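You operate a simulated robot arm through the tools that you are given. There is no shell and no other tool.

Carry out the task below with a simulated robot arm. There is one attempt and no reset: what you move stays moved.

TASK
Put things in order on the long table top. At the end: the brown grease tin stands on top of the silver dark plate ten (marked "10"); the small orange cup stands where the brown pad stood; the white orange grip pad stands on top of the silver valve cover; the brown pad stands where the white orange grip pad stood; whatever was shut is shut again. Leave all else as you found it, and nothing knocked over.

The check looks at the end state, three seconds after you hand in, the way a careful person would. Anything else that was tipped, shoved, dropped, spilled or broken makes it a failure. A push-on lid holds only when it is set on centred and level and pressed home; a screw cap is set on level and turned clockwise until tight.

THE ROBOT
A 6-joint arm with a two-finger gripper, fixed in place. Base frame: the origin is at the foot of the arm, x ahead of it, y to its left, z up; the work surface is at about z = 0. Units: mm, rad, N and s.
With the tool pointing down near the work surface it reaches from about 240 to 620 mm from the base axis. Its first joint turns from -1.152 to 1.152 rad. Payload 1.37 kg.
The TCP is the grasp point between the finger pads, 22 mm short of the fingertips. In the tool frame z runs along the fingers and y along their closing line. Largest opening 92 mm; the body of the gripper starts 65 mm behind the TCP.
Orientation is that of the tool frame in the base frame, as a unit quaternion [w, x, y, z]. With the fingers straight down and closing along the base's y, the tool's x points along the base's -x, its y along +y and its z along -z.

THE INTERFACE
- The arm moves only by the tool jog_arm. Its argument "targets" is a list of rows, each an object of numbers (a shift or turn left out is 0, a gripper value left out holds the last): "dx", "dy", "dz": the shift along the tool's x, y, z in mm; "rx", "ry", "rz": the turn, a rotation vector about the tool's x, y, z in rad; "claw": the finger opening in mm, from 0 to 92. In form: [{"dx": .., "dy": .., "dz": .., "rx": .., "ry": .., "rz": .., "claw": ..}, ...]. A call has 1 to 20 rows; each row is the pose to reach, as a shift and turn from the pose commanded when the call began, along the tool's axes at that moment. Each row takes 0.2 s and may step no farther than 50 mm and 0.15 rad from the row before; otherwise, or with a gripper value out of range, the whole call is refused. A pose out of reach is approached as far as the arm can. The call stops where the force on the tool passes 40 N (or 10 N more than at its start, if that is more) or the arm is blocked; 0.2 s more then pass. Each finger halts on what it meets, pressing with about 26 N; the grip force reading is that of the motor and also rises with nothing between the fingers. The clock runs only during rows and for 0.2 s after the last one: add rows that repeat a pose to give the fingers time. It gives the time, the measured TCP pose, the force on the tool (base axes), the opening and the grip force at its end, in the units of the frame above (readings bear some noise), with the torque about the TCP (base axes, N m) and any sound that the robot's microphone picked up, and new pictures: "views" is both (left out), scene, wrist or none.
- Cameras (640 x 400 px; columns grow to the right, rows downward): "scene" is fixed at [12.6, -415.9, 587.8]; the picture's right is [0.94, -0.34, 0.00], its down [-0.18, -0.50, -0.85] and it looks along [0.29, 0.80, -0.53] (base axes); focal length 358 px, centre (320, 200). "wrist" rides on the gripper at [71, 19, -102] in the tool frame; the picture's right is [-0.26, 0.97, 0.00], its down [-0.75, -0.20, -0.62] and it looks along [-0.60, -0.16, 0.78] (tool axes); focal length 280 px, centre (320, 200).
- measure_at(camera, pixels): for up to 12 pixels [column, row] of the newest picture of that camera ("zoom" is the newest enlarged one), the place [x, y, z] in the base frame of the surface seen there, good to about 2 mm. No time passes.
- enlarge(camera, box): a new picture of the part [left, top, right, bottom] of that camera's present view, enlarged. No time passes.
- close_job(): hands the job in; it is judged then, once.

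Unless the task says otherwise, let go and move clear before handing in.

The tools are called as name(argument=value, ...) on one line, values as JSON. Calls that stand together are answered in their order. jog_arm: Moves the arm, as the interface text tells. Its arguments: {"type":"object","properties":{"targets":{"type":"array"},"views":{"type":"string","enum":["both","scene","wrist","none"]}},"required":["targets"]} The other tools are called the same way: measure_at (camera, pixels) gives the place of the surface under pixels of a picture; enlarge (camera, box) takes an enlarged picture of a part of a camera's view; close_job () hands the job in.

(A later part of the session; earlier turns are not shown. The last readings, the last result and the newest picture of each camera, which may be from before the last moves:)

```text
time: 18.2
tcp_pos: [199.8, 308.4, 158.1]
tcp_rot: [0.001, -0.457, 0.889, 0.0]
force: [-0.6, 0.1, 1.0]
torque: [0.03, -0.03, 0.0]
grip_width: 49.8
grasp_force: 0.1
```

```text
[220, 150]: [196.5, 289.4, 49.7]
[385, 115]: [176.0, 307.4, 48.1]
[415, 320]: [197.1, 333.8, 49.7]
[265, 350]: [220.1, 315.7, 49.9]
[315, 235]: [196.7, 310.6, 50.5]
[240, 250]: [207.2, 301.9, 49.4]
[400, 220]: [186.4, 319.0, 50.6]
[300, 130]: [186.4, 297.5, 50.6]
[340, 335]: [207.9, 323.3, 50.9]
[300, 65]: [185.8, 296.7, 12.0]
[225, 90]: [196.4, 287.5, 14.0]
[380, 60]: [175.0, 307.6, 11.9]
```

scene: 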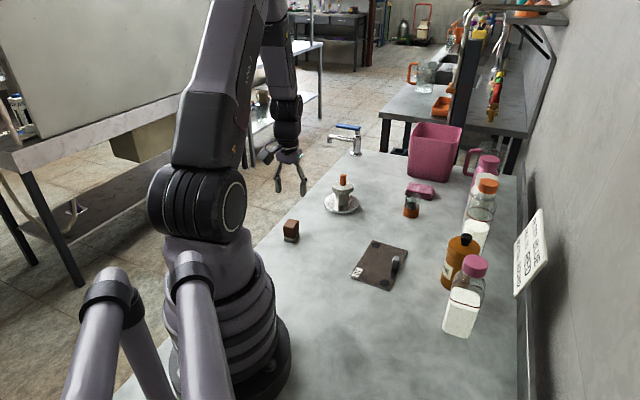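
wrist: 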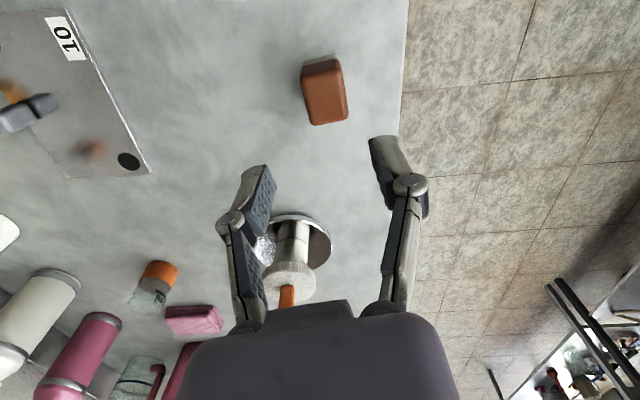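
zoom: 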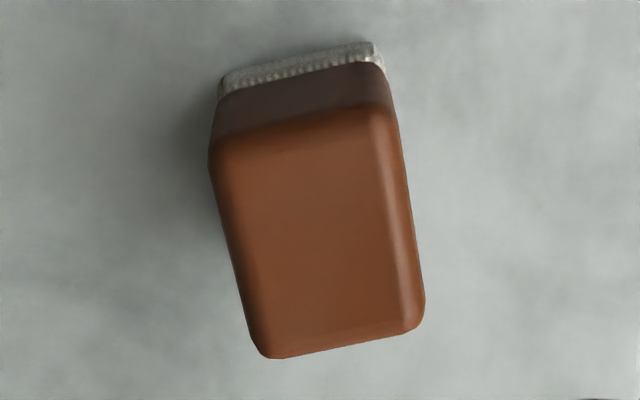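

The block's top edge has slope ≈-0.21 in the picture, which is exactly what an edge parallel to the closing line should look like, so it's aligned. I'll nudge slightly, descend to z≈36 and look before closing.

jog_arm(targets=[{"dx": 0.5, "dy": 1, "dz": 25}, {"dx": 1, "dy": 2, "dz": 55}, {"dx": 1, "dy": 2, "dz": 85}, {"dx": 1, "dy": 2, "dz": 105}, {"dx": 1, "dy": 2, "dz": 117}, {"dx": 1, "dy": 2, "dz": 122}, {"dx": 1, "dy": 2, "dz": 122}])

enlarge(camera="wrist", box=[200, 100, 440, 260])

```text
time: 19.8
tcp_pos: [199.0, 309.4, 36.7]
tcp_rot: [0.0, -0.457, 0.89, 0.0]
force: [0.3, 0.2, 0.2]
torque: [-0.02, 0.01, 0.01]
grip_width: 50.3
grasp_force: 0.0
```

scene: 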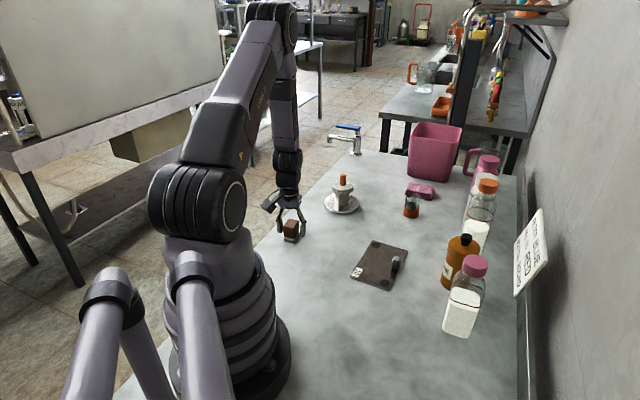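
wrist: 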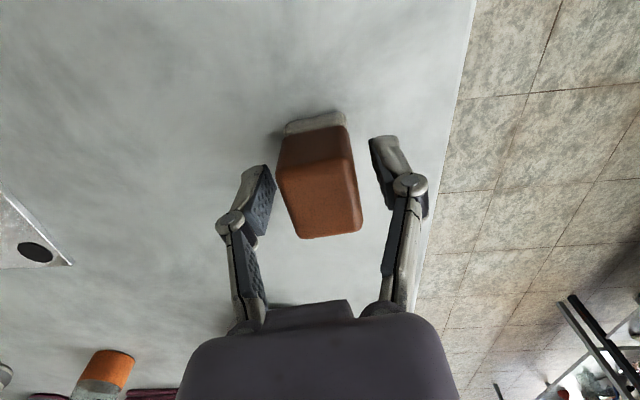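

```text
2.50 times, centred on (320, 180) of wrist
```

zoom: 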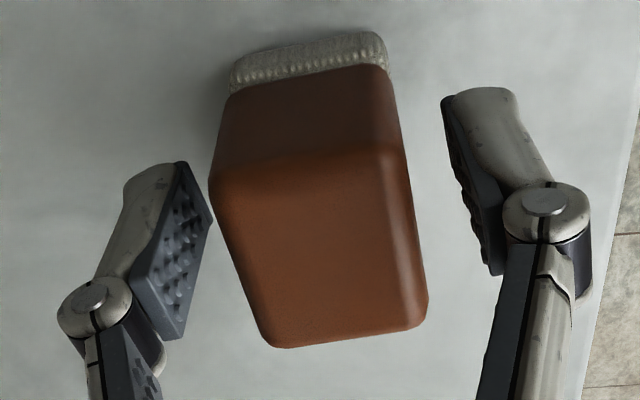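

The block sits centred between the fingers around the TCP projection. Closing on it now.

jog_arm(targets=[{"claw": 36}, {"claw": 28}, {"claw": 22}, {"claw": 18}, {"claw": 18}, {"claw": 18}], views="wrist")

```text
time: 21.2
tcp_pos: [198.0, 309.3, 36.1]
tcp_rot: [0.001, -0.458, 0.889, 0.0]
force: [-0.9, -0.6, 3.5]
torque: [-0.05, -0.01, -0.03]
grip_width: 31.0
grasp_force: 25.9
```

wrist: 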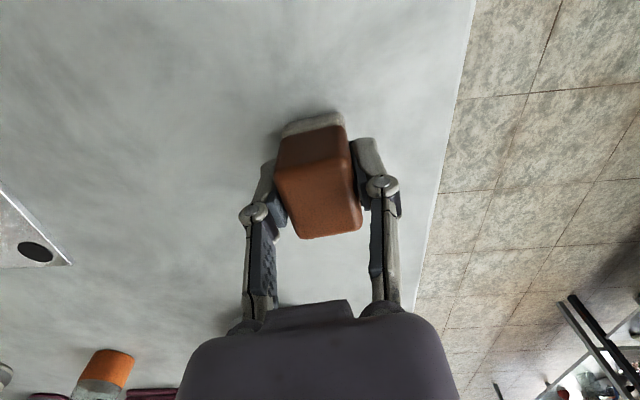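

It's gripped at 31 mm with 26 N. I'll lift it straight up to z≈200 and check it hangs level.

jog_arm(targets=[{"dz": -4}, {"dz": -15}, {"dz": -40}, {"dz": -75}, {"dz": -110}, {"dz": -145}, {"dz": -164}, {"dz": -164}])

```text
time: 23.0
tcp_pos: [197.6, 308.5, 200.6]
tcp_rot: [-0.001, -0.458, 0.889, 0.0]
force: [-0.3, -0.5, 0.9]
torque: [0.03, 0.03, -0.01]
grip_width: 31.0
grasp_force: 25.3
```

scene: 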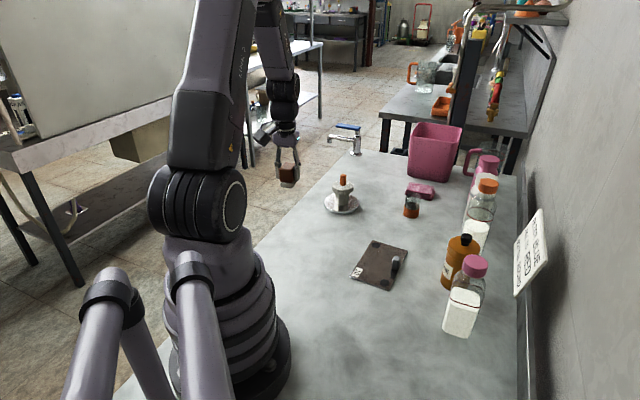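
wrist: 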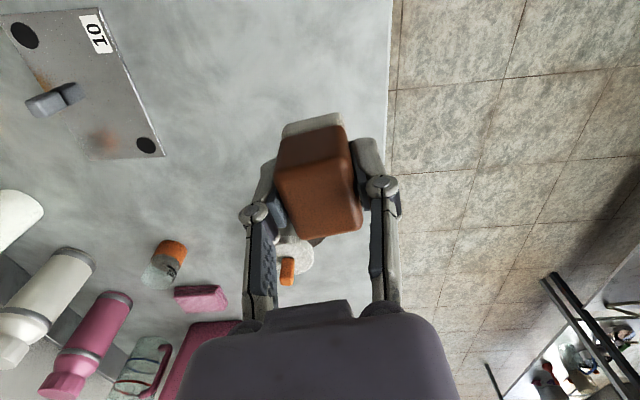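

The brown pad is held steady and level at z≈200. I'll carry it, bowing outward, to where the white pad stood, near (283.5,-85).

jog_arm(targets=[{"dx": 6, "dy": -11.5}, {"dx": 14.7, "dy": -28.4}, {"dx": 29.5, "dy": -56.7}, {"dx": 44.2, "dy": -85.1}, {"dx": 59, "dy": -113.5}, {"dx": 73.7, "dy": -141.9}, {"dx": 88.5, "dy": -170.2}, {"dx": 106, "dy": -195}, {"dx": 127.2, "dy": -212.9}, {"dx": 151.3, "dy": -227.2}, {"dx": 175.3, "dy": -241.5}, {"dx": 199.4, "dy": -255.7}, {"dx": 223.4, "dy": -270}, {"dx": 247.5, "dy": -284.3}, {"dx": 262, "dy": -293}, {"dx": 271.5, "dy": -298.6}, {"dx": 271.5, "dy": -298.6}])

```text
time: 26.6
tcp_pos: [280.9, -85.4, 200.5]
tcp_rot: [-0.001, -0.458, 0.889, 0.0]
force: [0.1, -0.3, -0.6]
torque: [0.02, -0.03, -0.02]
grip_width: 30.8
grasp_force: 26.0
```

scene: 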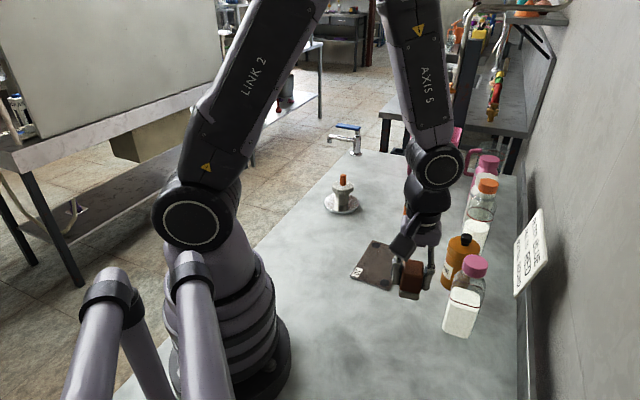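
wrist: 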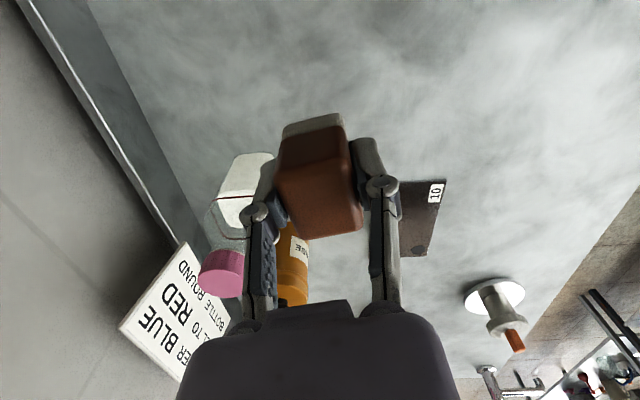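

I'm above the white pad's old place at about (282,-85). I'll lower it to just above the table.

jog_arm(targets=[{"dx": -0.6, "dy": -0.8, "dz": 15}, {"dx": -0.6, "dy": -0.8, "dz": 45}, {"dx": -0.6, "dy": -0.8, "dz": 80}, {"dx": -0.6, "dy": -0.8, "dz": 115}, {"dx": -0.6, "dy": -0.8, "dz": 140}, {"dx": -0.6, "dy": -0.8, "dz": 153}, {"dx": -0.6, "dy": -0.8, "dz": 160}, {"dx": -0.6, "dy": -0.8, "dz": 162}, {"dx": -0.6, "dy": -0.8, "dz": 162}])

enlarge(camera="scene", box=[365, 300, 435, 380])

```text
time: 28.6
tcp_pos: [283.3, -85.2, 37.6]
tcp_rot: [-0.001, -0.457, 0.89, -0.001]
force: [0.7, 0.4, -0.2]
torque: [-0.02, 0.03, 0.02]
grip_width: 30.8
grasp_force: 25.9
```

scene: 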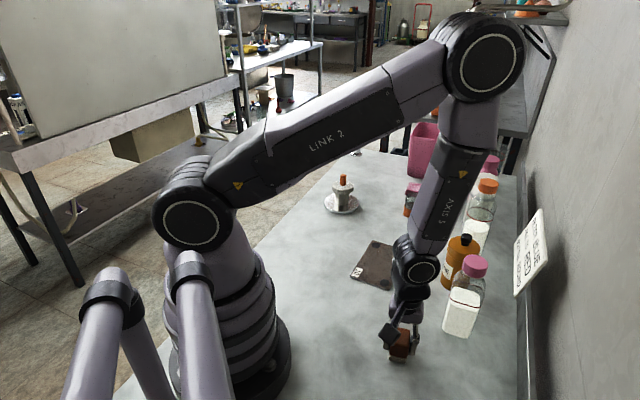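
wrist: 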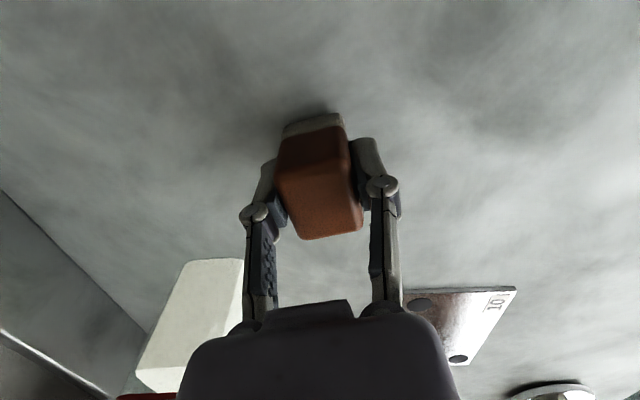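

```text
5.00 times, centred on (400, 340) of scene
```

zoom: 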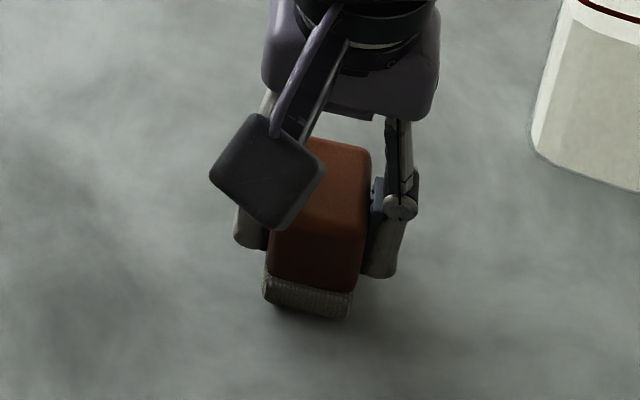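

It's at (283.3,-85.2,37.6), about a millimetre above the table. I'll lower it until I read light contact.

jog_arm(targets=[{"dz": 0.6}, {"dz": 1.2}, {"dz": 1.6}, {"dz": 1.6}], views="none")

```text
time: 29.6
tcp_pos: [284.3, -85.8, 35.9]
tcp_rot: [0.0, -0.458, 0.889, 0.0]
force: [-1.3, 3.1, 17.3]
torque: [0.13, -0.01, 0.01]
grip_width: 31.3
grasp_force: 26.5
```

It's in contact at 17 N. I'll ease up by half a millimetre, open the fingers, then rise clear.

jog_arm(targets=[{"dz": -0.5, "claw": 31}, {"dz": -0.5, "claw": 38}, {"dz": -0.5, "claw": 50}, {"dz": -0.5, "claw": 55}, {"dz": -10, "claw": 55}, {"dz": -40, "claw": 55}, {"dz": -80, "claw": 55}, {"dz": -120, "claw": 55}, {"dz": -160, "claw": 55}, {"dz": -165, "claw": 55}])

enlarge(camera="scene", box=[365, 300, 435, 380])

```text
time: 31.8
tcp_pos: [282.0, -84.9, 201.9]
tcp_rot: [0.0, -0.457, 0.89, 0.0]
force: [-0.5, 0.6, 0.7]
torque: [0.03, 0.02, 0.04]
grip_width: 55.2
grasp_force: 0.1
```

scene: 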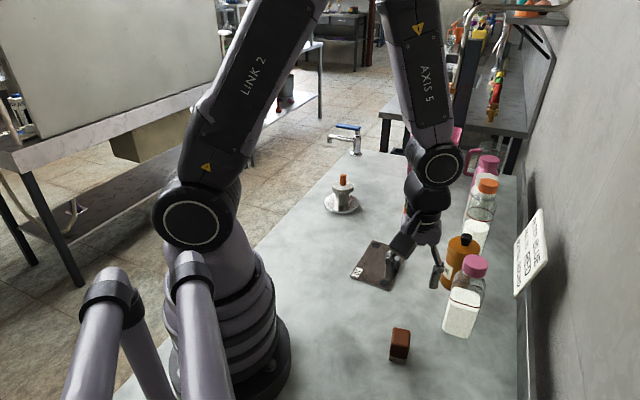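
wrist: 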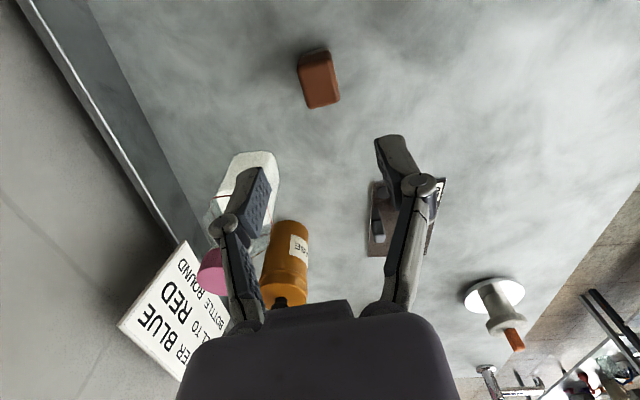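

```text
5.00 times, centred on (400, 340) of scene
```

zoom: 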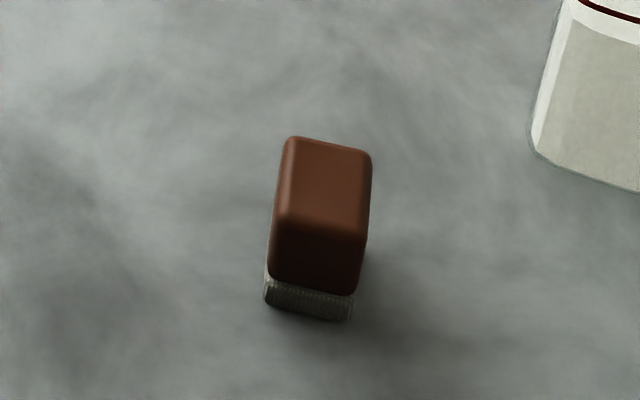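

The brown pad stands upright and alone at its new place. I'll check its position from this zoom.

measure_at(camera="zoom", pixels=[[295, 142], [366, 155], [358, 230], [284, 216], [325, 185], [267, 300], [350, 315], [366, 240]])

```text
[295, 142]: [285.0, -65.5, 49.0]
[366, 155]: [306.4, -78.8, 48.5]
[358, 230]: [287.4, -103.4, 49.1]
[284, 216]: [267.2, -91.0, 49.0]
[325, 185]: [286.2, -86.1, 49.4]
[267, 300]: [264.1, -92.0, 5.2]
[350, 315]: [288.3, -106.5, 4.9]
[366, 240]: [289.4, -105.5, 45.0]
```

The brown pad's centre reads (286,-85), which matches the white pad's old spot. Next I'll move toward the cup at height, turning so the closing line lies across the reach direction.

jog_arm(targets=[{"dx": -15, "dy": 1.8, "dz": -18, "rz": 0.02}, {"dx": -45, "dy": 5.3, "dz": -18.5, "rz": 0.055}, {"dx": -80, "dy": 9.4, "dz": -18.5, "rz": 0.095}, {"dx": -115, "dy": 13.5, "dz": -18.5, "rz": 0.136}, {"dx": -150, "dy": 17.6, "dz": -18.5, "rz": 0.178}, {"dx": -185, "dy": 21.7, "dz": -18.5, "rz": 0.219}, {"dx": -220, "dy": 25.8, "dz": -18.5, "rz": 0.261}, {"dx": -255, "dy": 29.9, "dz": -18.5, "rz": 0.302}, {"dx": -290, "dy": 34, "dz": -18.5, "rz": 0.344}, {"dx": -325, "dy": 38.1, "dz": -18.5, "rz": 0.385}, {"dx": -355, "dy": 41.6, "dz": -18.5, "rz": 0.42}, {"dx": -384.5, "dy": 45.1, "dz": -18.5, "rz": 0.456}, {"dx": -384.5, "dy": 45.1, "dz": -18.5, "rz": 0.456}])

```text
time: 34.6
tcp_pos: [468.7, 254.4, 221.4]
tcp_rot: [-0.001, -0.245, 0.97, 0.0]
force: [-0.6, -0.1, 0.4]
torque: [0.02, -0.03, -0.02]
grip_width: 54.9
grasp_force: 0.1
```

scene: 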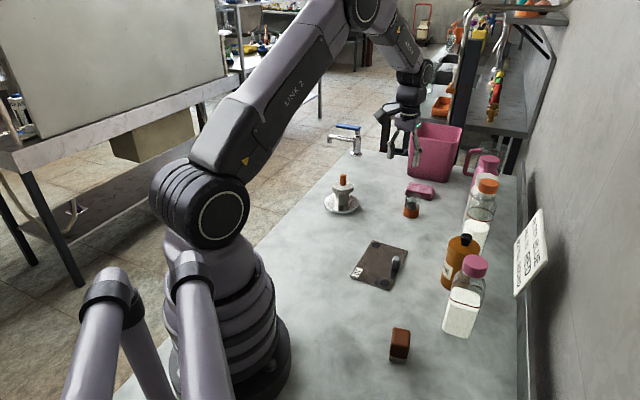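
wrist: 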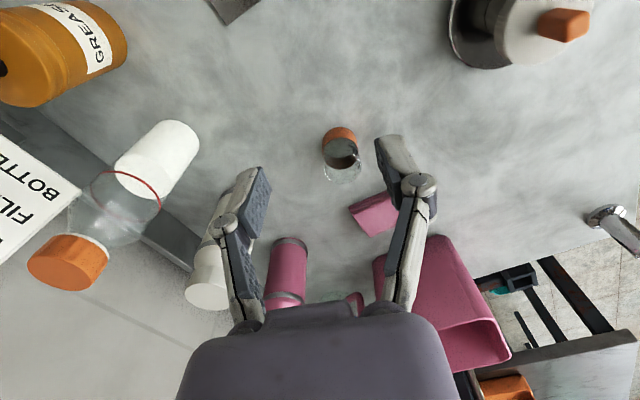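

The cup is visible at wrist (341,155). I'll zoom there to see its rim and sleeve.

enlarge(camera="wrist", box=[306, 115, 376, 195])

```text
5.00 times, centred on (341, 155) of wrist
```

zoom: 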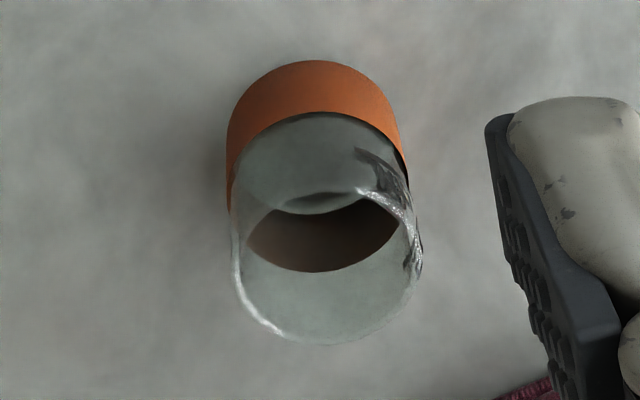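

It's a small beaker with an orange sleeve and a clear rim. I'll measure the rim, sleeve and side points.

measure_at(camera="zoom", pixels=[[232, 130], [398, 130], [315, 65], [235, 205], [405, 170], [240, 290], [418, 270], [325, 343], [315, 85], [260, 330], [400, 310], [320, 240]])

measure_at(camera="zoom", pixels=[[280, 80], [350, 80], [250, 100], [380, 100], [315, 105], [260, 125], [375, 135], [315, 195], [236, 240], [415, 240], [420, 255], [300, 160]])

```text
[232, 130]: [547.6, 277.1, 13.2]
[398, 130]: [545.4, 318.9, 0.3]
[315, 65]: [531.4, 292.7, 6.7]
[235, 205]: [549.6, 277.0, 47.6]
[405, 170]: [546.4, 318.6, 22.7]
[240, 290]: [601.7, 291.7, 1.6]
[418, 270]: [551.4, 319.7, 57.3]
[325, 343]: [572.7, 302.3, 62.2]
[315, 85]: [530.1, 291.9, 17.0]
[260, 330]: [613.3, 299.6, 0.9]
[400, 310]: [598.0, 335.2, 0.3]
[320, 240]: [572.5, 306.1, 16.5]
```

```text
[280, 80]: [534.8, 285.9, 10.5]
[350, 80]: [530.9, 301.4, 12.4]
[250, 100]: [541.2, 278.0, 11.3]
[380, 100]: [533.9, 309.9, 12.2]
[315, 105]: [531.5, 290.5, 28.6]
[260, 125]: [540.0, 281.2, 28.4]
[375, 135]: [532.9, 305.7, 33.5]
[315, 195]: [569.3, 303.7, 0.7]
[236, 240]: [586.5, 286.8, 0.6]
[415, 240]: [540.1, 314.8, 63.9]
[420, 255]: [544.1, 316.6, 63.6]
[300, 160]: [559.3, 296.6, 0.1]
```

The cup's centre is about (553,298.8), its radius 21.7, rim z≈63, and it's empty. I'll tilt the fingers 0.35 rad outward for reach, open to 70 and move above it.

jog_arm(targets=[{"ry": -0.1, "claw": 60}, {"ry": -0.2, "claw": 70}, {"ry": -0.3, "dx": -10, "dz": 0, "claw": 70}, {"ry": -0.35, "dx": -30, "dz": 10, "claw": 70}, {"ry": -0.35, "dx": -55, "dz": 30, "claw": 70}, {"ry": -0.35, "dx": -80, "dz": 55, "claw": 70}, {"ry": -0.35, "dx": -94.7, "dy": 0.1, "dz": 80, "claw": 70}, {"ry": -0.35, "dx": -94.7, "dy": 0.1, "dz": 95, "claw": 70}, {"ry": -0.35, "dx": -94.7, "dy": 0.1, "dz": 100, "claw": 70}, {"ry": -0.35, "dx": -94.7, "dy": 0.1, "dz": 100, "claw": 70}])

enlarge(camera="scene", box=[365, 120, 465, 230])

```text
time: 36.8
tcp_pos: [553.8, 296.9, 121.7]
tcp_rot: [0.17, -0.241, 0.954, 0.043]
force: [0.7, 0.9, 0.2]
torque: [-0.02, 0.0, -0.03]
grip_width: 70.0
grasp_force: 0.2
```

scene: 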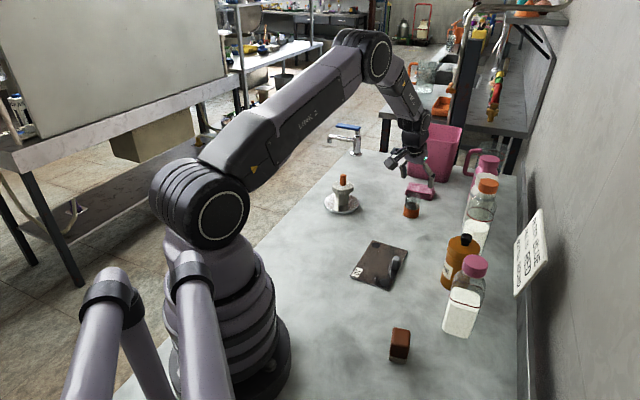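
wrist: 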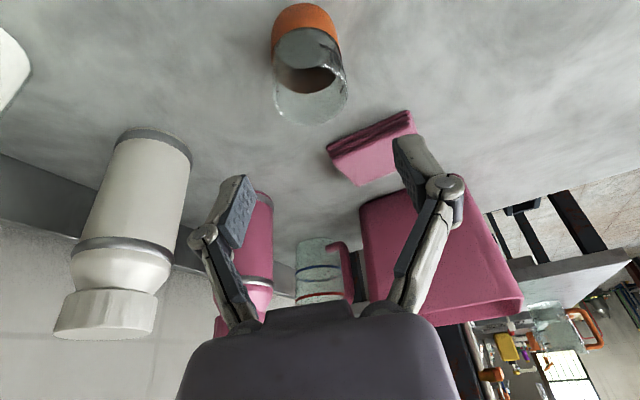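

```text
3.64 times, centred on (415, 175) of scene
```

zoom: 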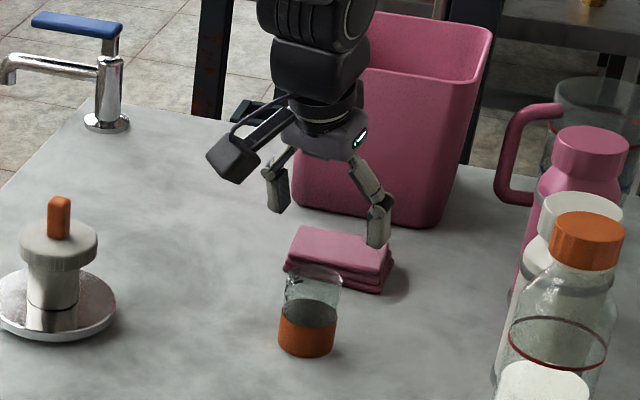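

The rim shows at wrist (311,95), which matches where it should be for a centred approach to within about 1 mm. I'll descend straight down to z≈30.

jog_arm(targets=[{"dx": 6.9, "dy": 0.5, "dz": 18.8}, {"dx": 15.4, "dy": 0.8, "dz": 42.3}, {"dx": 22.3, "dy": 0.8, "dz": 61}, {"dx": 27.4, "dy": 0.8, "dz": 75.1}, {"dx": 30.2, "dy": 0.8, "dz": 82.6}, {"dx": 31, "dy": 0.8, "dz": 85}, {"dx": 31, "dy": 0.8, "dz": 85}])

enlarge(camera="scene", box=[375, 140, 455, 230])

```text
time: 38.4
tcp_pos: [553.5, 300.1, 29.9]
tcp_rot: [0.169, -0.241, 0.955, 0.043]
force: [-0.3, 0.1, 0.2]
torque: [-0.01, -0.03, 0.0]
grip_width: 70.2
grasp_force: 0.0
```

scene: 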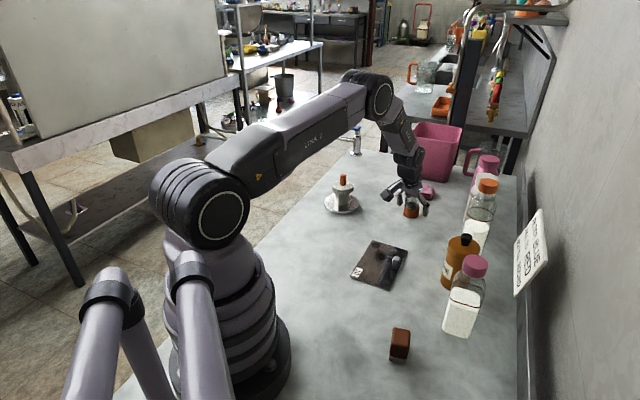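
wrist: 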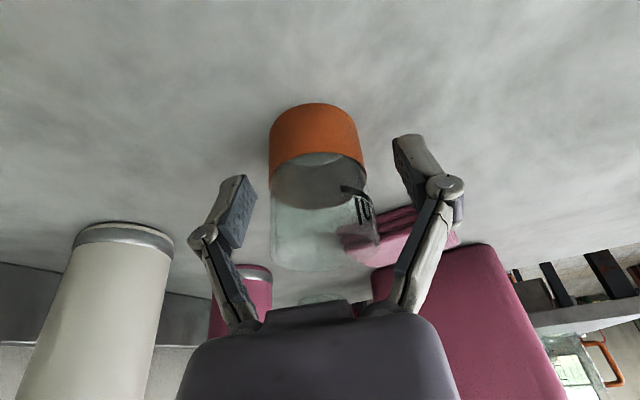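

```text
4.44 times, centred on (415, 185) of scene
```

zoom: 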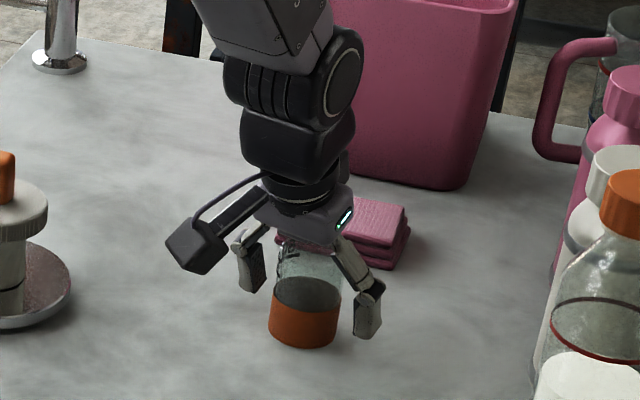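

The fingers straddle the cup without touching it, at (553.5,300.1,29.9). Closing gently.

jog_arm(targets=[{"claw": 56}, {"claw": 48}, {"claw": 43}, {"claw": 40}, {"claw": 38}, {"claw": 38}])

enlarge(camera="scene", box=[375, 140, 455, 230])

```text
time: 39.8
tcp_pos: [553.9, 299.0, 30.1]
tcp_rot: [0.17, -0.241, 0.955, 0.043]
force: [-0.6, -0.8, 2.3]
torque: [-0.03, -0.04, 0.02]
grip_width: 41.2
grasp_force: 26.4
```

scene: 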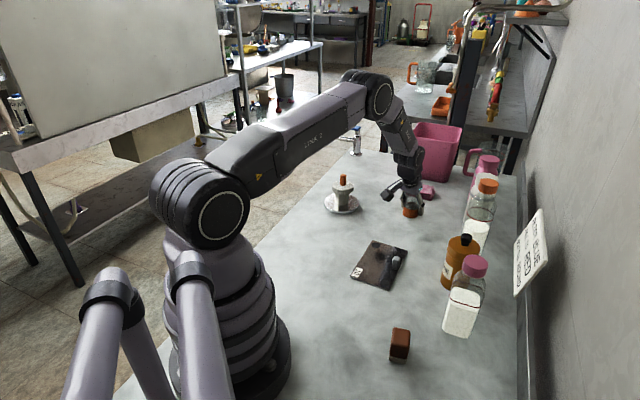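
wrist: 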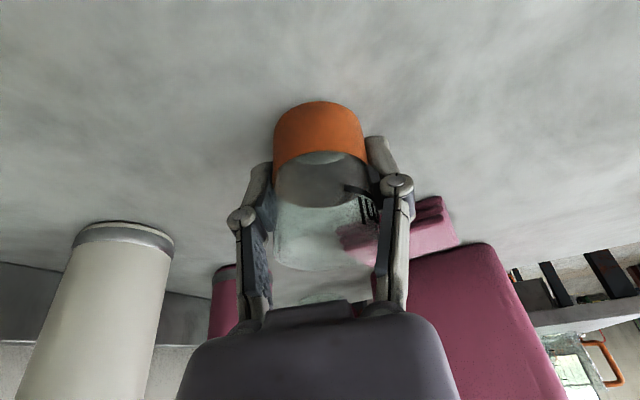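

```text
4.44 times, centred on (415, 185) of scene
```

zoom: 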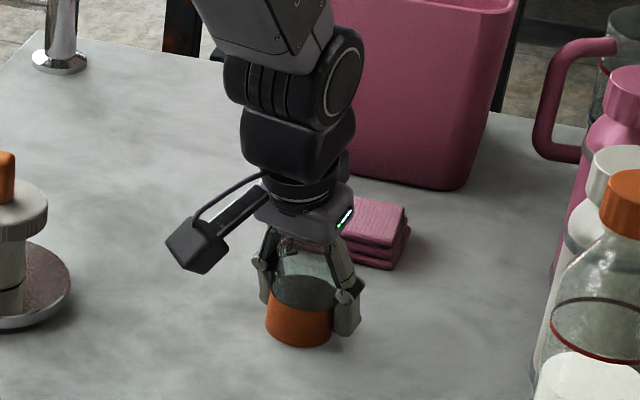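

The cup is gripped at 41 mm and still stands upright. I'll lift it straight up, then draw it inward and higher.

jog_arm(targets=[{"dx": -1, "dz": -2.8}, {"dx": -3.4, "dz": -9.4}, {"dx": -8.6, "dz": -23.5}, {"dx": -15.4, "dz": -42.3}, {"dx": -20.6, "dz": -56.3}, {"dx": -8.6, "dz": -82}, {"dx": 6.3, "dz": -114}, {"dx": 23, "dz": -146.8}, {"dx": 42.5, "dz": -175.2}, {"dx": 42.5, "dz": -175.2}])

enlarge(camera="scene", box=[350, 80, 450, 230])

```text
time: 42.0
tcp_pos: [463.7, 249.8, 178.7]
tcp_rot: [0.168, -0.241, 0.955, 0.043]
force: [-0.9, -0.6, -0.7]
torque: [0.02, -0.04, 0.06]
grip_width: 40.7
grasp_force: 25.9
```

scene: 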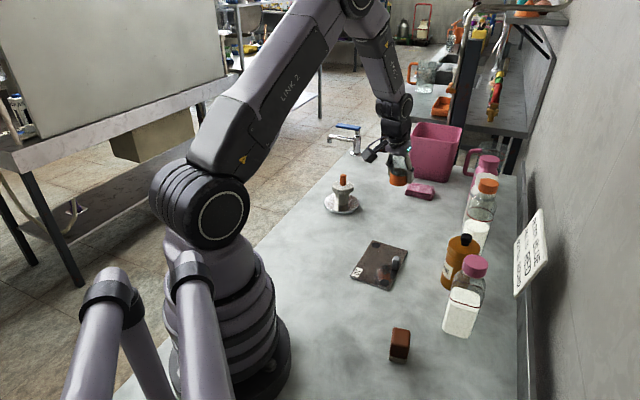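
wrist: 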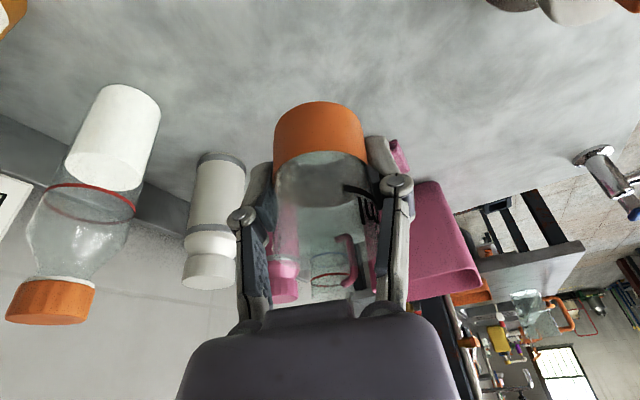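

```text
2.67 times, centred on (400, 155) of scene
```

zoom: 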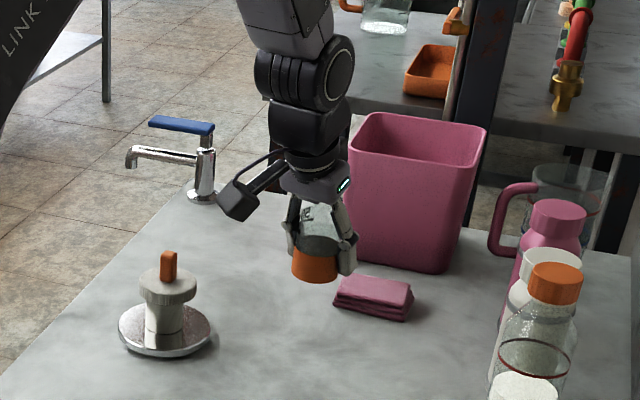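

The cup hangs upright and the way is clear. I'll carry it at this height to above the brown pad's old place, turning about the vertical to follow the arm.

jog_arm(targets=[{"dx": 5.8, "dy": 5.3, "dz": -2.1, "rx": -0.0051, "rz": -0.0141}, {"dx": 19.4, "dy": 17.8, "dz": -7, "rx": -0.0172, "rz": -0.047}, {"dx": 38.8, "dy": 35.6, "dz": -14, "rx": -0.0343, "rz": -0.0939}, {"dx": 58.1, "dy": 53.4, "dz": -21.1, "rx": -0.0515, "rz": -0.1409}, {"dx": 77.5, "dy": 71.2, "dz": -28.1, "rx": -0.0686, "rz": -0.1878}, {"dx": 96.9, "dy": 89, "dz": -35.1, "rx": -0.0858, "rz": -0.2348}, {"dx": 116.3, "dy": 106.7, "dz": -42.1, "rx": -0.1029, "rz": -0.2817}, {"dx": 135.7, "dy": 124.5, "dz": -49.1, "rx": -0.1201, "rz": -0.3287}, {"dx": 155, "dy": 142.3, "dz": -56.2, "rx": -0.1372, "rz": -0.3756}, {"dx": 174.4, "dy": 160.1, "dz": -63.2, "rx": -0.1544, "rz": -0.4226}, {"dx": 188, "dy": 172.6, "dz": -68.1, "rx": -0.1664, "rz": -0.4554}, {"dx": 193.8, "dy": 177.9, "dz": -70.2, "rx": -0.1715, "rz": -0.4695}, {"dx": 193.8, "dy": 177.9, "dz": -70.2, "rx": -0.1715, "rz": -0.4695}])

enlarge(camera="scene", box=[230, 120, 350, 260])

```text
time: 44.8
tcp_pos: [229.7, 281.1, 173.7]
tcp_rot: [0.153, -0.47, 0.865, 0.084]
force: [-1.5, -0.3, 0.8]
torque: [0.02, -0.01, 0.0]
grip_width: 40.5
grasp_force: 26.4
out of reach, approached as far as the arm can: row 7, 8, 10, 11, 12, 13
```

scene: 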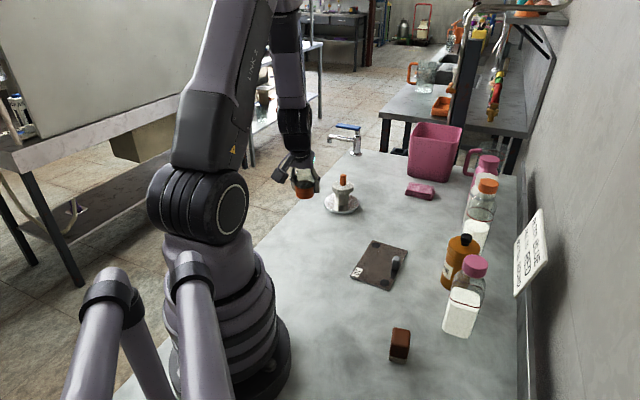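
wrist: 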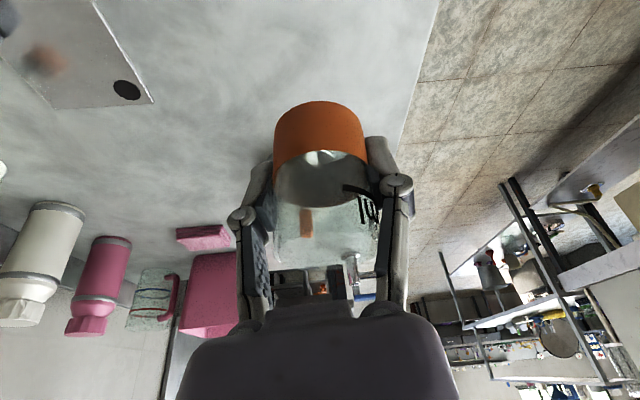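

```text
2.86 times, centred on (290, 190) of scene
```

zoom: 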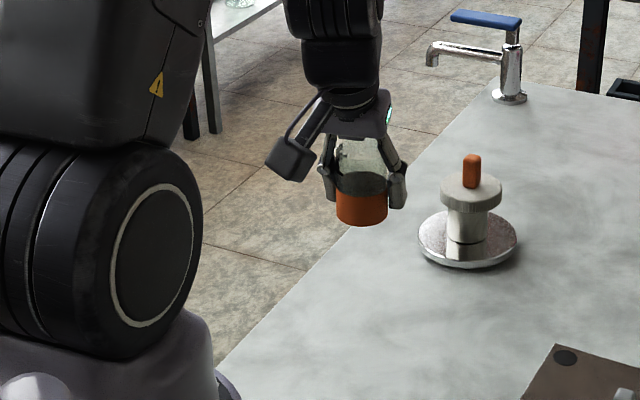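

The arm stopped short at (229.7,281.1,173.7) because with this tilt the close-in pose is out of reach; the cup is still held upright. I'll issue a zero move to see which commanded pose the arm counts from.

jog_arm(targets=[{"dx": 0}], views="none")

```text
time: 45.2
tcp_pos: [231.4, 280.8, 174.4]
tcp_rot: [0.153, -0.47, 0.865, 0.083]
force: [0.3, 0.1, 0.8]
torque: [0.01, 0.0, -0.01]
grip_width: 40.6
grasp_force: 25.8
```

The pose holds at about (230.5,281,174). The tilt doesn't work this close in, so I'll set the cup down at a free spot near (450,290), regrip it with vertical fingers, then place it; first I'll carry it back out.

jog_arm(targets=[{"dx": -6.1, "dy": -9, "dz": 1.9, "rx": 0.0077, "rz": 0.0211}, {"dx": -18.2, "dy": -26.9, "dz": 5.7, "rx": 0.0232, "rz": 0.0633}, {"dx": -32.7, "dy": -48.4, "dz": 10.2, "rx": 0.0417, "rz": 0.114}, {"dx": -47.3, "dy": -69.9, "dz": 14.8, "rx": 0.0602, "rz": 0.1647}, {"dx": -61.8, "dy": -91.4, "dz": 19.3, "rx": 0.0787, "rz": 0.2153}, {"dx": -76.4, "dy": -112.9, "dz": 23.9, "rx": 0.0973, "rz": 0.266}, {"dx": -90.9, "dy": -134.4, "dz": 28.4, "rx": 0.1158, "rz": 0.3167}, {"dx": -104.2, "dy": -154.1, "dz": 32.6, "rx": 0.1328, "rz": 0.3631}, {"dx": -115.1, "dy": -170.2, "dz": 36, "rx": 0.1467, "rz": 0.4011}, {"dx": -121.2, "dy": -179.2, "dz": 37.9, "rx": 0.1544, "rz": 0.4222}, {"dx": -121.2, "dy": -179.2, "dz": 37.9, "rx": 0.1544, "rz": 0.4222}])

enlarge(camera="scene", box=[320, 120, 440, 270])

```text
time: 47.6
tcp_pos: [449.9, 287.7, 179.4]
tcp_rot: [0.167, -0.265, 0.949, 0.047]
force: [0.1, 0.0, -0.8]
torque: [-0.02, 0.0, 0.03]
grip_width: 40.6
grasp_force: 26.2
out of reach, approached as far as the arm can: row 5
```

scene: 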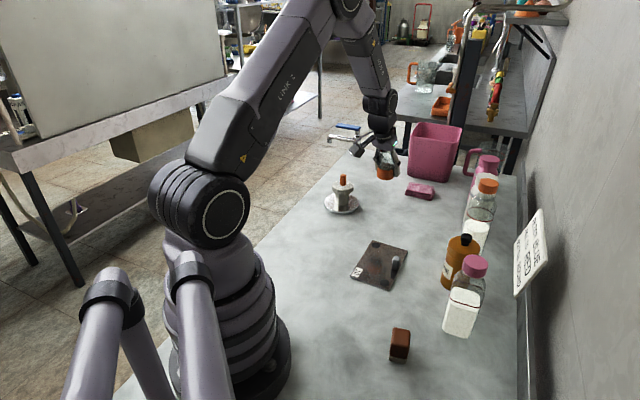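
wrist: 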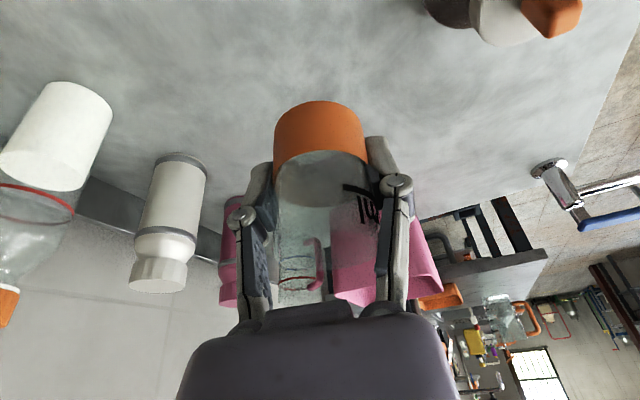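

```text
2.67 times, centred on (380, 195) of scene
```

zoom: 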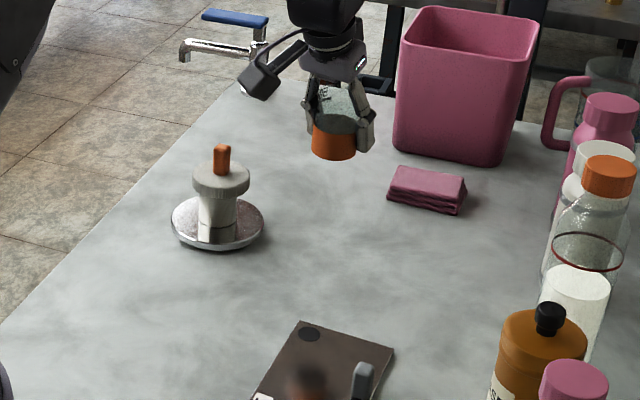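

The cup is back out at (450,288,179), still upright, and the table below is free. I'll lower it almost to the table.

jog_arm(targets=[{"dx": 5.1, "dz": 14.1}, {"dx": 15.4, "dz": 42.4}, {"dx": 27.4, "dz": 75.3}, {"dx": 37.6, "dz": 103.6}, {"dx": 44.5, "dz": 122.4}, {"dx": 48.6, "dz": 133.7}, {"dx": 50.3, "dz": 138.4}, {"dx": 50.5, "dz": 139.1}, {"dx": 50.5, "dz": 139.1}])

enlarge(camera="scene", box=[335, 160, 435, 250])

```text
time: 49.6
tcp_pos: [449.7, 287.4, 30.5]
tcp_rot: [0.168, -0.264, 0.948, 0.047]
force: [0.6, 0.2, 0.4]
torque: [-0.02, 0.0, 0.0]
grip_width: 40.8
grasp_force: 26.1
```

scene: 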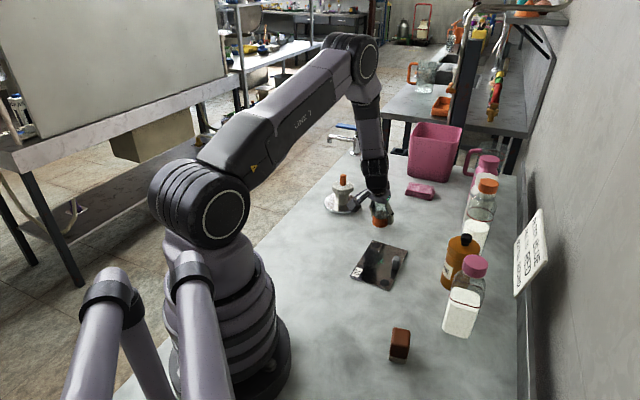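
wrist: 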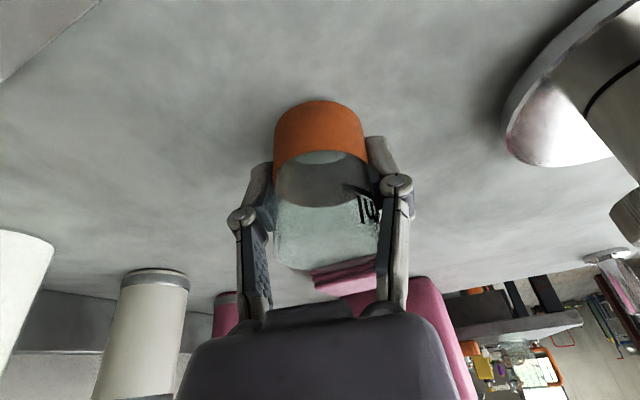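

```text
4.44 times, centred on (385, 205) of scene
```

zoom: 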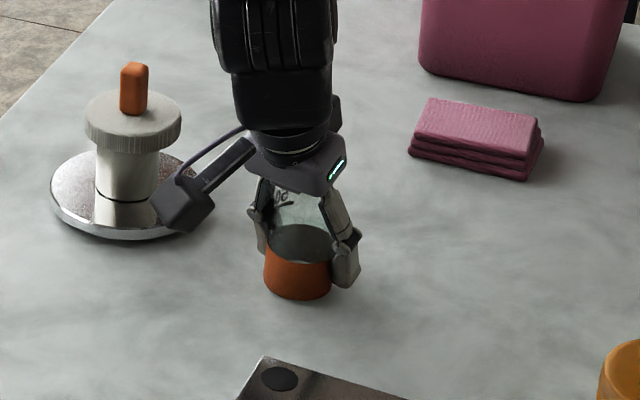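

It's about half a millimetre up, with no force yet. I'll lower a touch to contact.

jog_arm(targets=[{"dx": 0.17, "dz": 0.47}, {"dx": 0.34, "dz": 0.94}, {"dx": 0.34, "dz": 0.94}], views="none")

```text
time: 50.4
tcp_pos: [450.3, 287.5, 31.0]
tcp_rot: [0.168, -0.265, 0.948, 0.047]
force: [-0.7, -1.2, 2.7]
torque: [-0.04, -0.04, -0.04]
grip_width: 40.3
grasp_force: 26.4
```

A slight contact of 2.7 N shows. I'll go half a millimetre more and then release.

jog_arm(targets=[{"dx": 0.17, "dz": 0.47}, {"dx": 0.17, "dz": 0.47}], views="none")

```text
time: 51.0
tcp_pos: [450.8, 288.7, 31.5]
tcp_rot: [0.168, -0.265, 0.948, 0.047]
force: [-0.2, -1.8, 8.3]
torque: [-0.15, -0.02, 0.01]
grip_width: 40.6
grasp_force: 25.8
```

Contact is firm at 8 N. I'll open the fingers and rise straight up, clear of the cup.

jog_arm(targets=[{"claw": 46}, {"claw": 56}, {"claw": 68}, {"claw": 72}, {"claw": 72}, {"dx": -3.4, "dz": -9.4, "claw": 72}, {"dx": -12, "dz": -33, "claw": 72}, {"dx": -24, "dz": -65.8, "claw": 72}, {"dx": -34.3, "dz": -94, "claw": 72}, {"dx": -44.6, "dz": -122, "claw": 72}, {"dx": -51.4, "dz": -141, "claw": 72}, {"dx": -51.4, "dz": -141, "claw": 72}])

enlarge(camera="scene", box=[335, 160, 435, 250])

```text
time: 53.6
tcp_pos: [450.0, 287.1, 180.8]
tcp_rot: [0.167, -0.265, 0.949, 0.046]
force: [-0.2, -0.5, 0.1]
torque: [0.04, 0.01, 0.02]
grip_width: 72.2
grasp_force: 0.0
```

scene: 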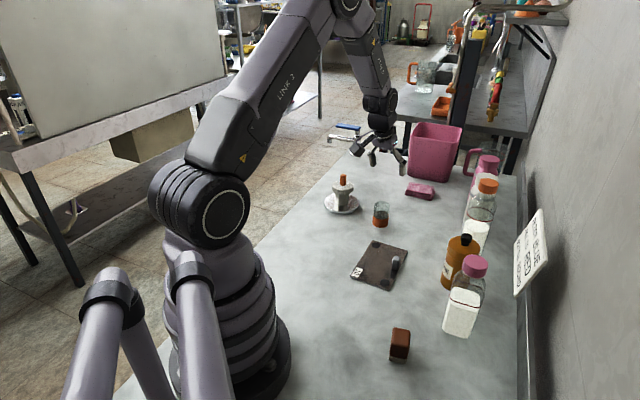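
wrist: 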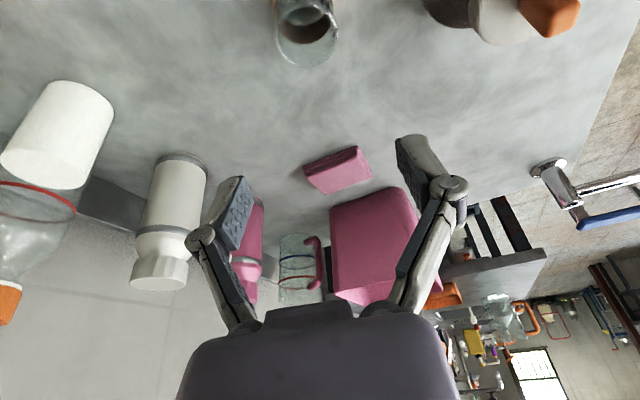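

```text
4.44 times, centred on (385, 205) of scene
```

zoom: 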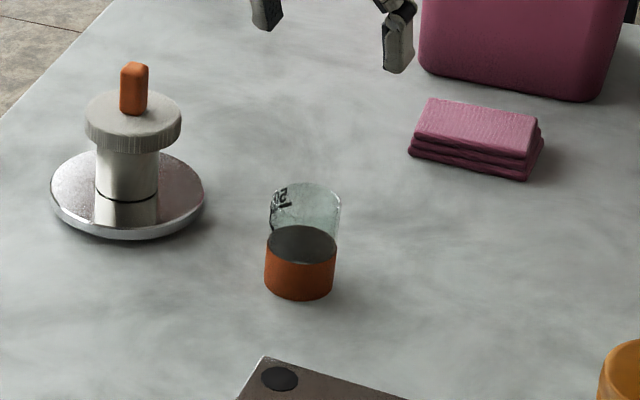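

The cup stands upright at the staging spot. I'll straighten the tool to vertical above it.

jog_arm(targets=[{"ry": 0.1}, {"ry": 0.2}, {"ry": 0.3}, {"ry": 0.349}, {"ry": 0.349}])

enlarge(camera="scene", box=[360, 190, 400, 235])

```text
time: 54.8
tcp_pos: [450.0, 287.5, 180.1]
tcp_rot: [-0.001, -0.269, 0.963, 0.0]
force: [0.4, -0.2, -0.2]
torque: [-0.01, 0.0, 0.03]
grip_width: 72.2
grasp_force: 0.1
```

scene: 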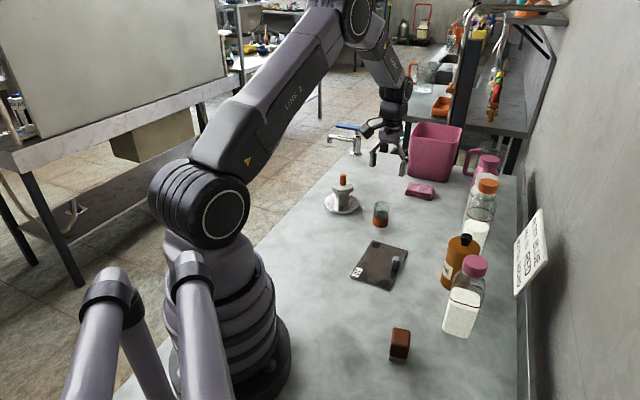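
wrist: 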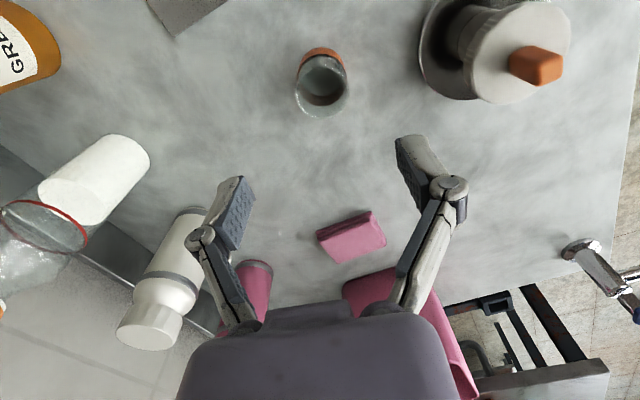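

```text
8.89 times, centred on (380, 212) of scene
```

zoom: 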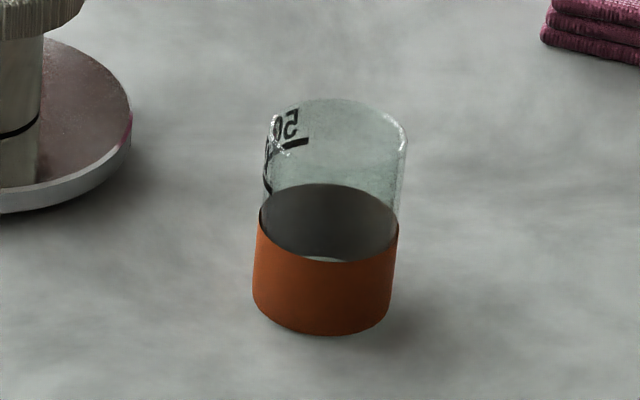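

The tool is vertical, and the cup's rim appears near wrist (322,90) where the TCP axis projects to (320,98). I'll zoom to measure the offset.

enlarge(camera="wrist", box=[287, 40, 359, 124])

```text
4.76 times, centred on (323, 82) of wrist
```

zoom: 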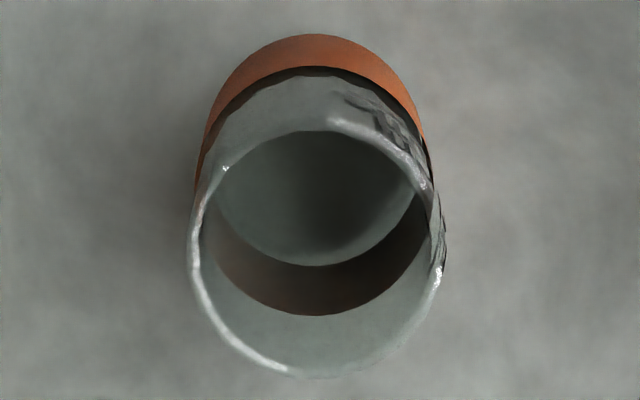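

The cup is within about 2–3 mm of the TCP axis. I'll nudge toward it and descend to z≈31 with open fingers.

jog_arm(targets=[{"dx": 1, "dy": 0.8, "dz": 20}, {"dx": 2, "dy": 1.2, "dz": 55}, {"dx": 2, "dy": 1.2, "dz": 90}, {"dx": 2, "dy": 1.2, "dz": 120}, {"dx": 2, "dy": 1.2, "dz": 138}, {"dx": 2, "dy": 1.2, "dz": 146}, {"dx": 2, "dy": 1.2, "dz": 149}, {"dx": 2, "dy": 1.2, "dz": 149}])

enlarge(camera="scene", box=[345, 170, 425, 240])

```text
time: 56.6
tcp_pos: [446.9, 288.3, 29.4]
tcp_rot: [0.001, -0.27, 0.963, 0.0]
force: [-1.0, -0.8, -0.8]
torque: [0.0, -0.01, 0.03]
grip_width: 71.9
grasp_force: 0.1
```

scene: 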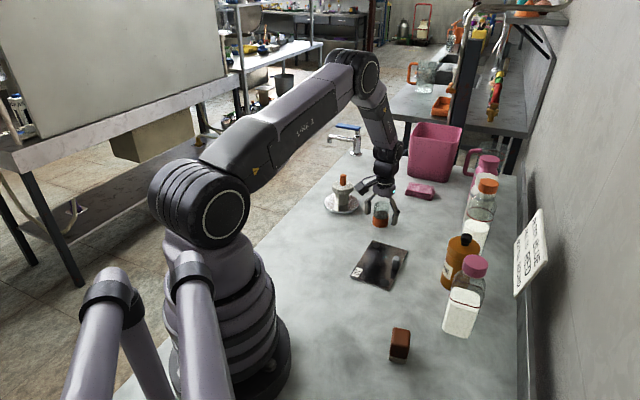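
wrist: 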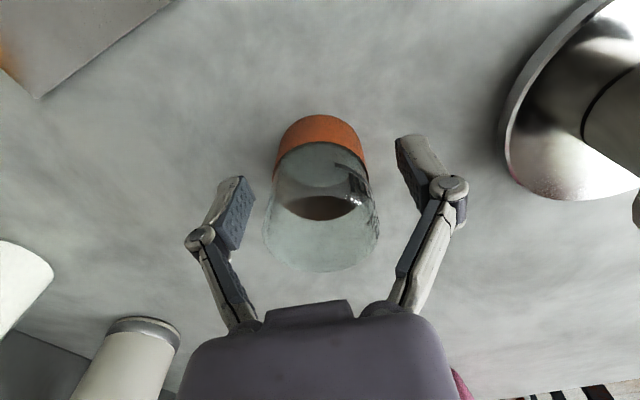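

```text
5.71 times, centred on (385, 205) of scene
```

zoom: 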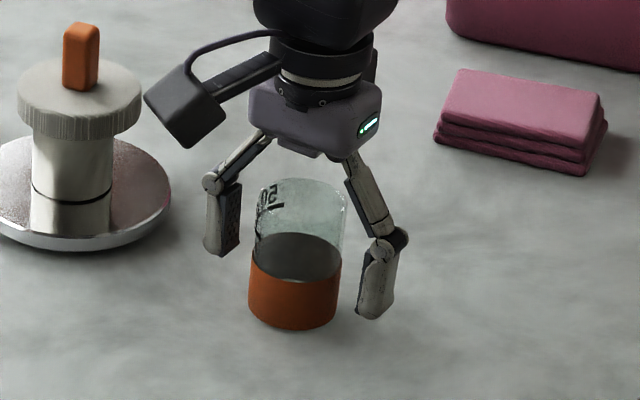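

The cup is centred between the vertical fingers and nothing is touching. Closing on it.

jog_arm(targets=[{"claw": 58}, {"claw": 48}, {"claw": 43}, {"claw": 40}, {"claw": 38}, {"claw": 38}], views="wrist")

```text
time: 58.0
tcp_pos: [447.8, 287.9, 29.7]
tcp_rot: [0.001, -0.27, 0.963, 0.0]
force: [-0.1, -0.5, 2.5]
torque: [-0.03, 0.03, -0.01]
grip_width: 41.9
grasp_force: 26.0
```

wrist: 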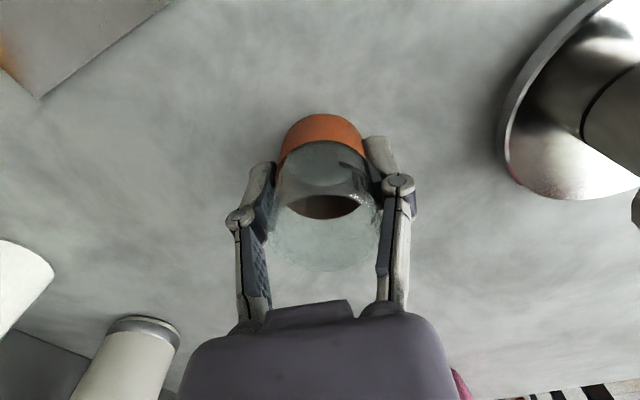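

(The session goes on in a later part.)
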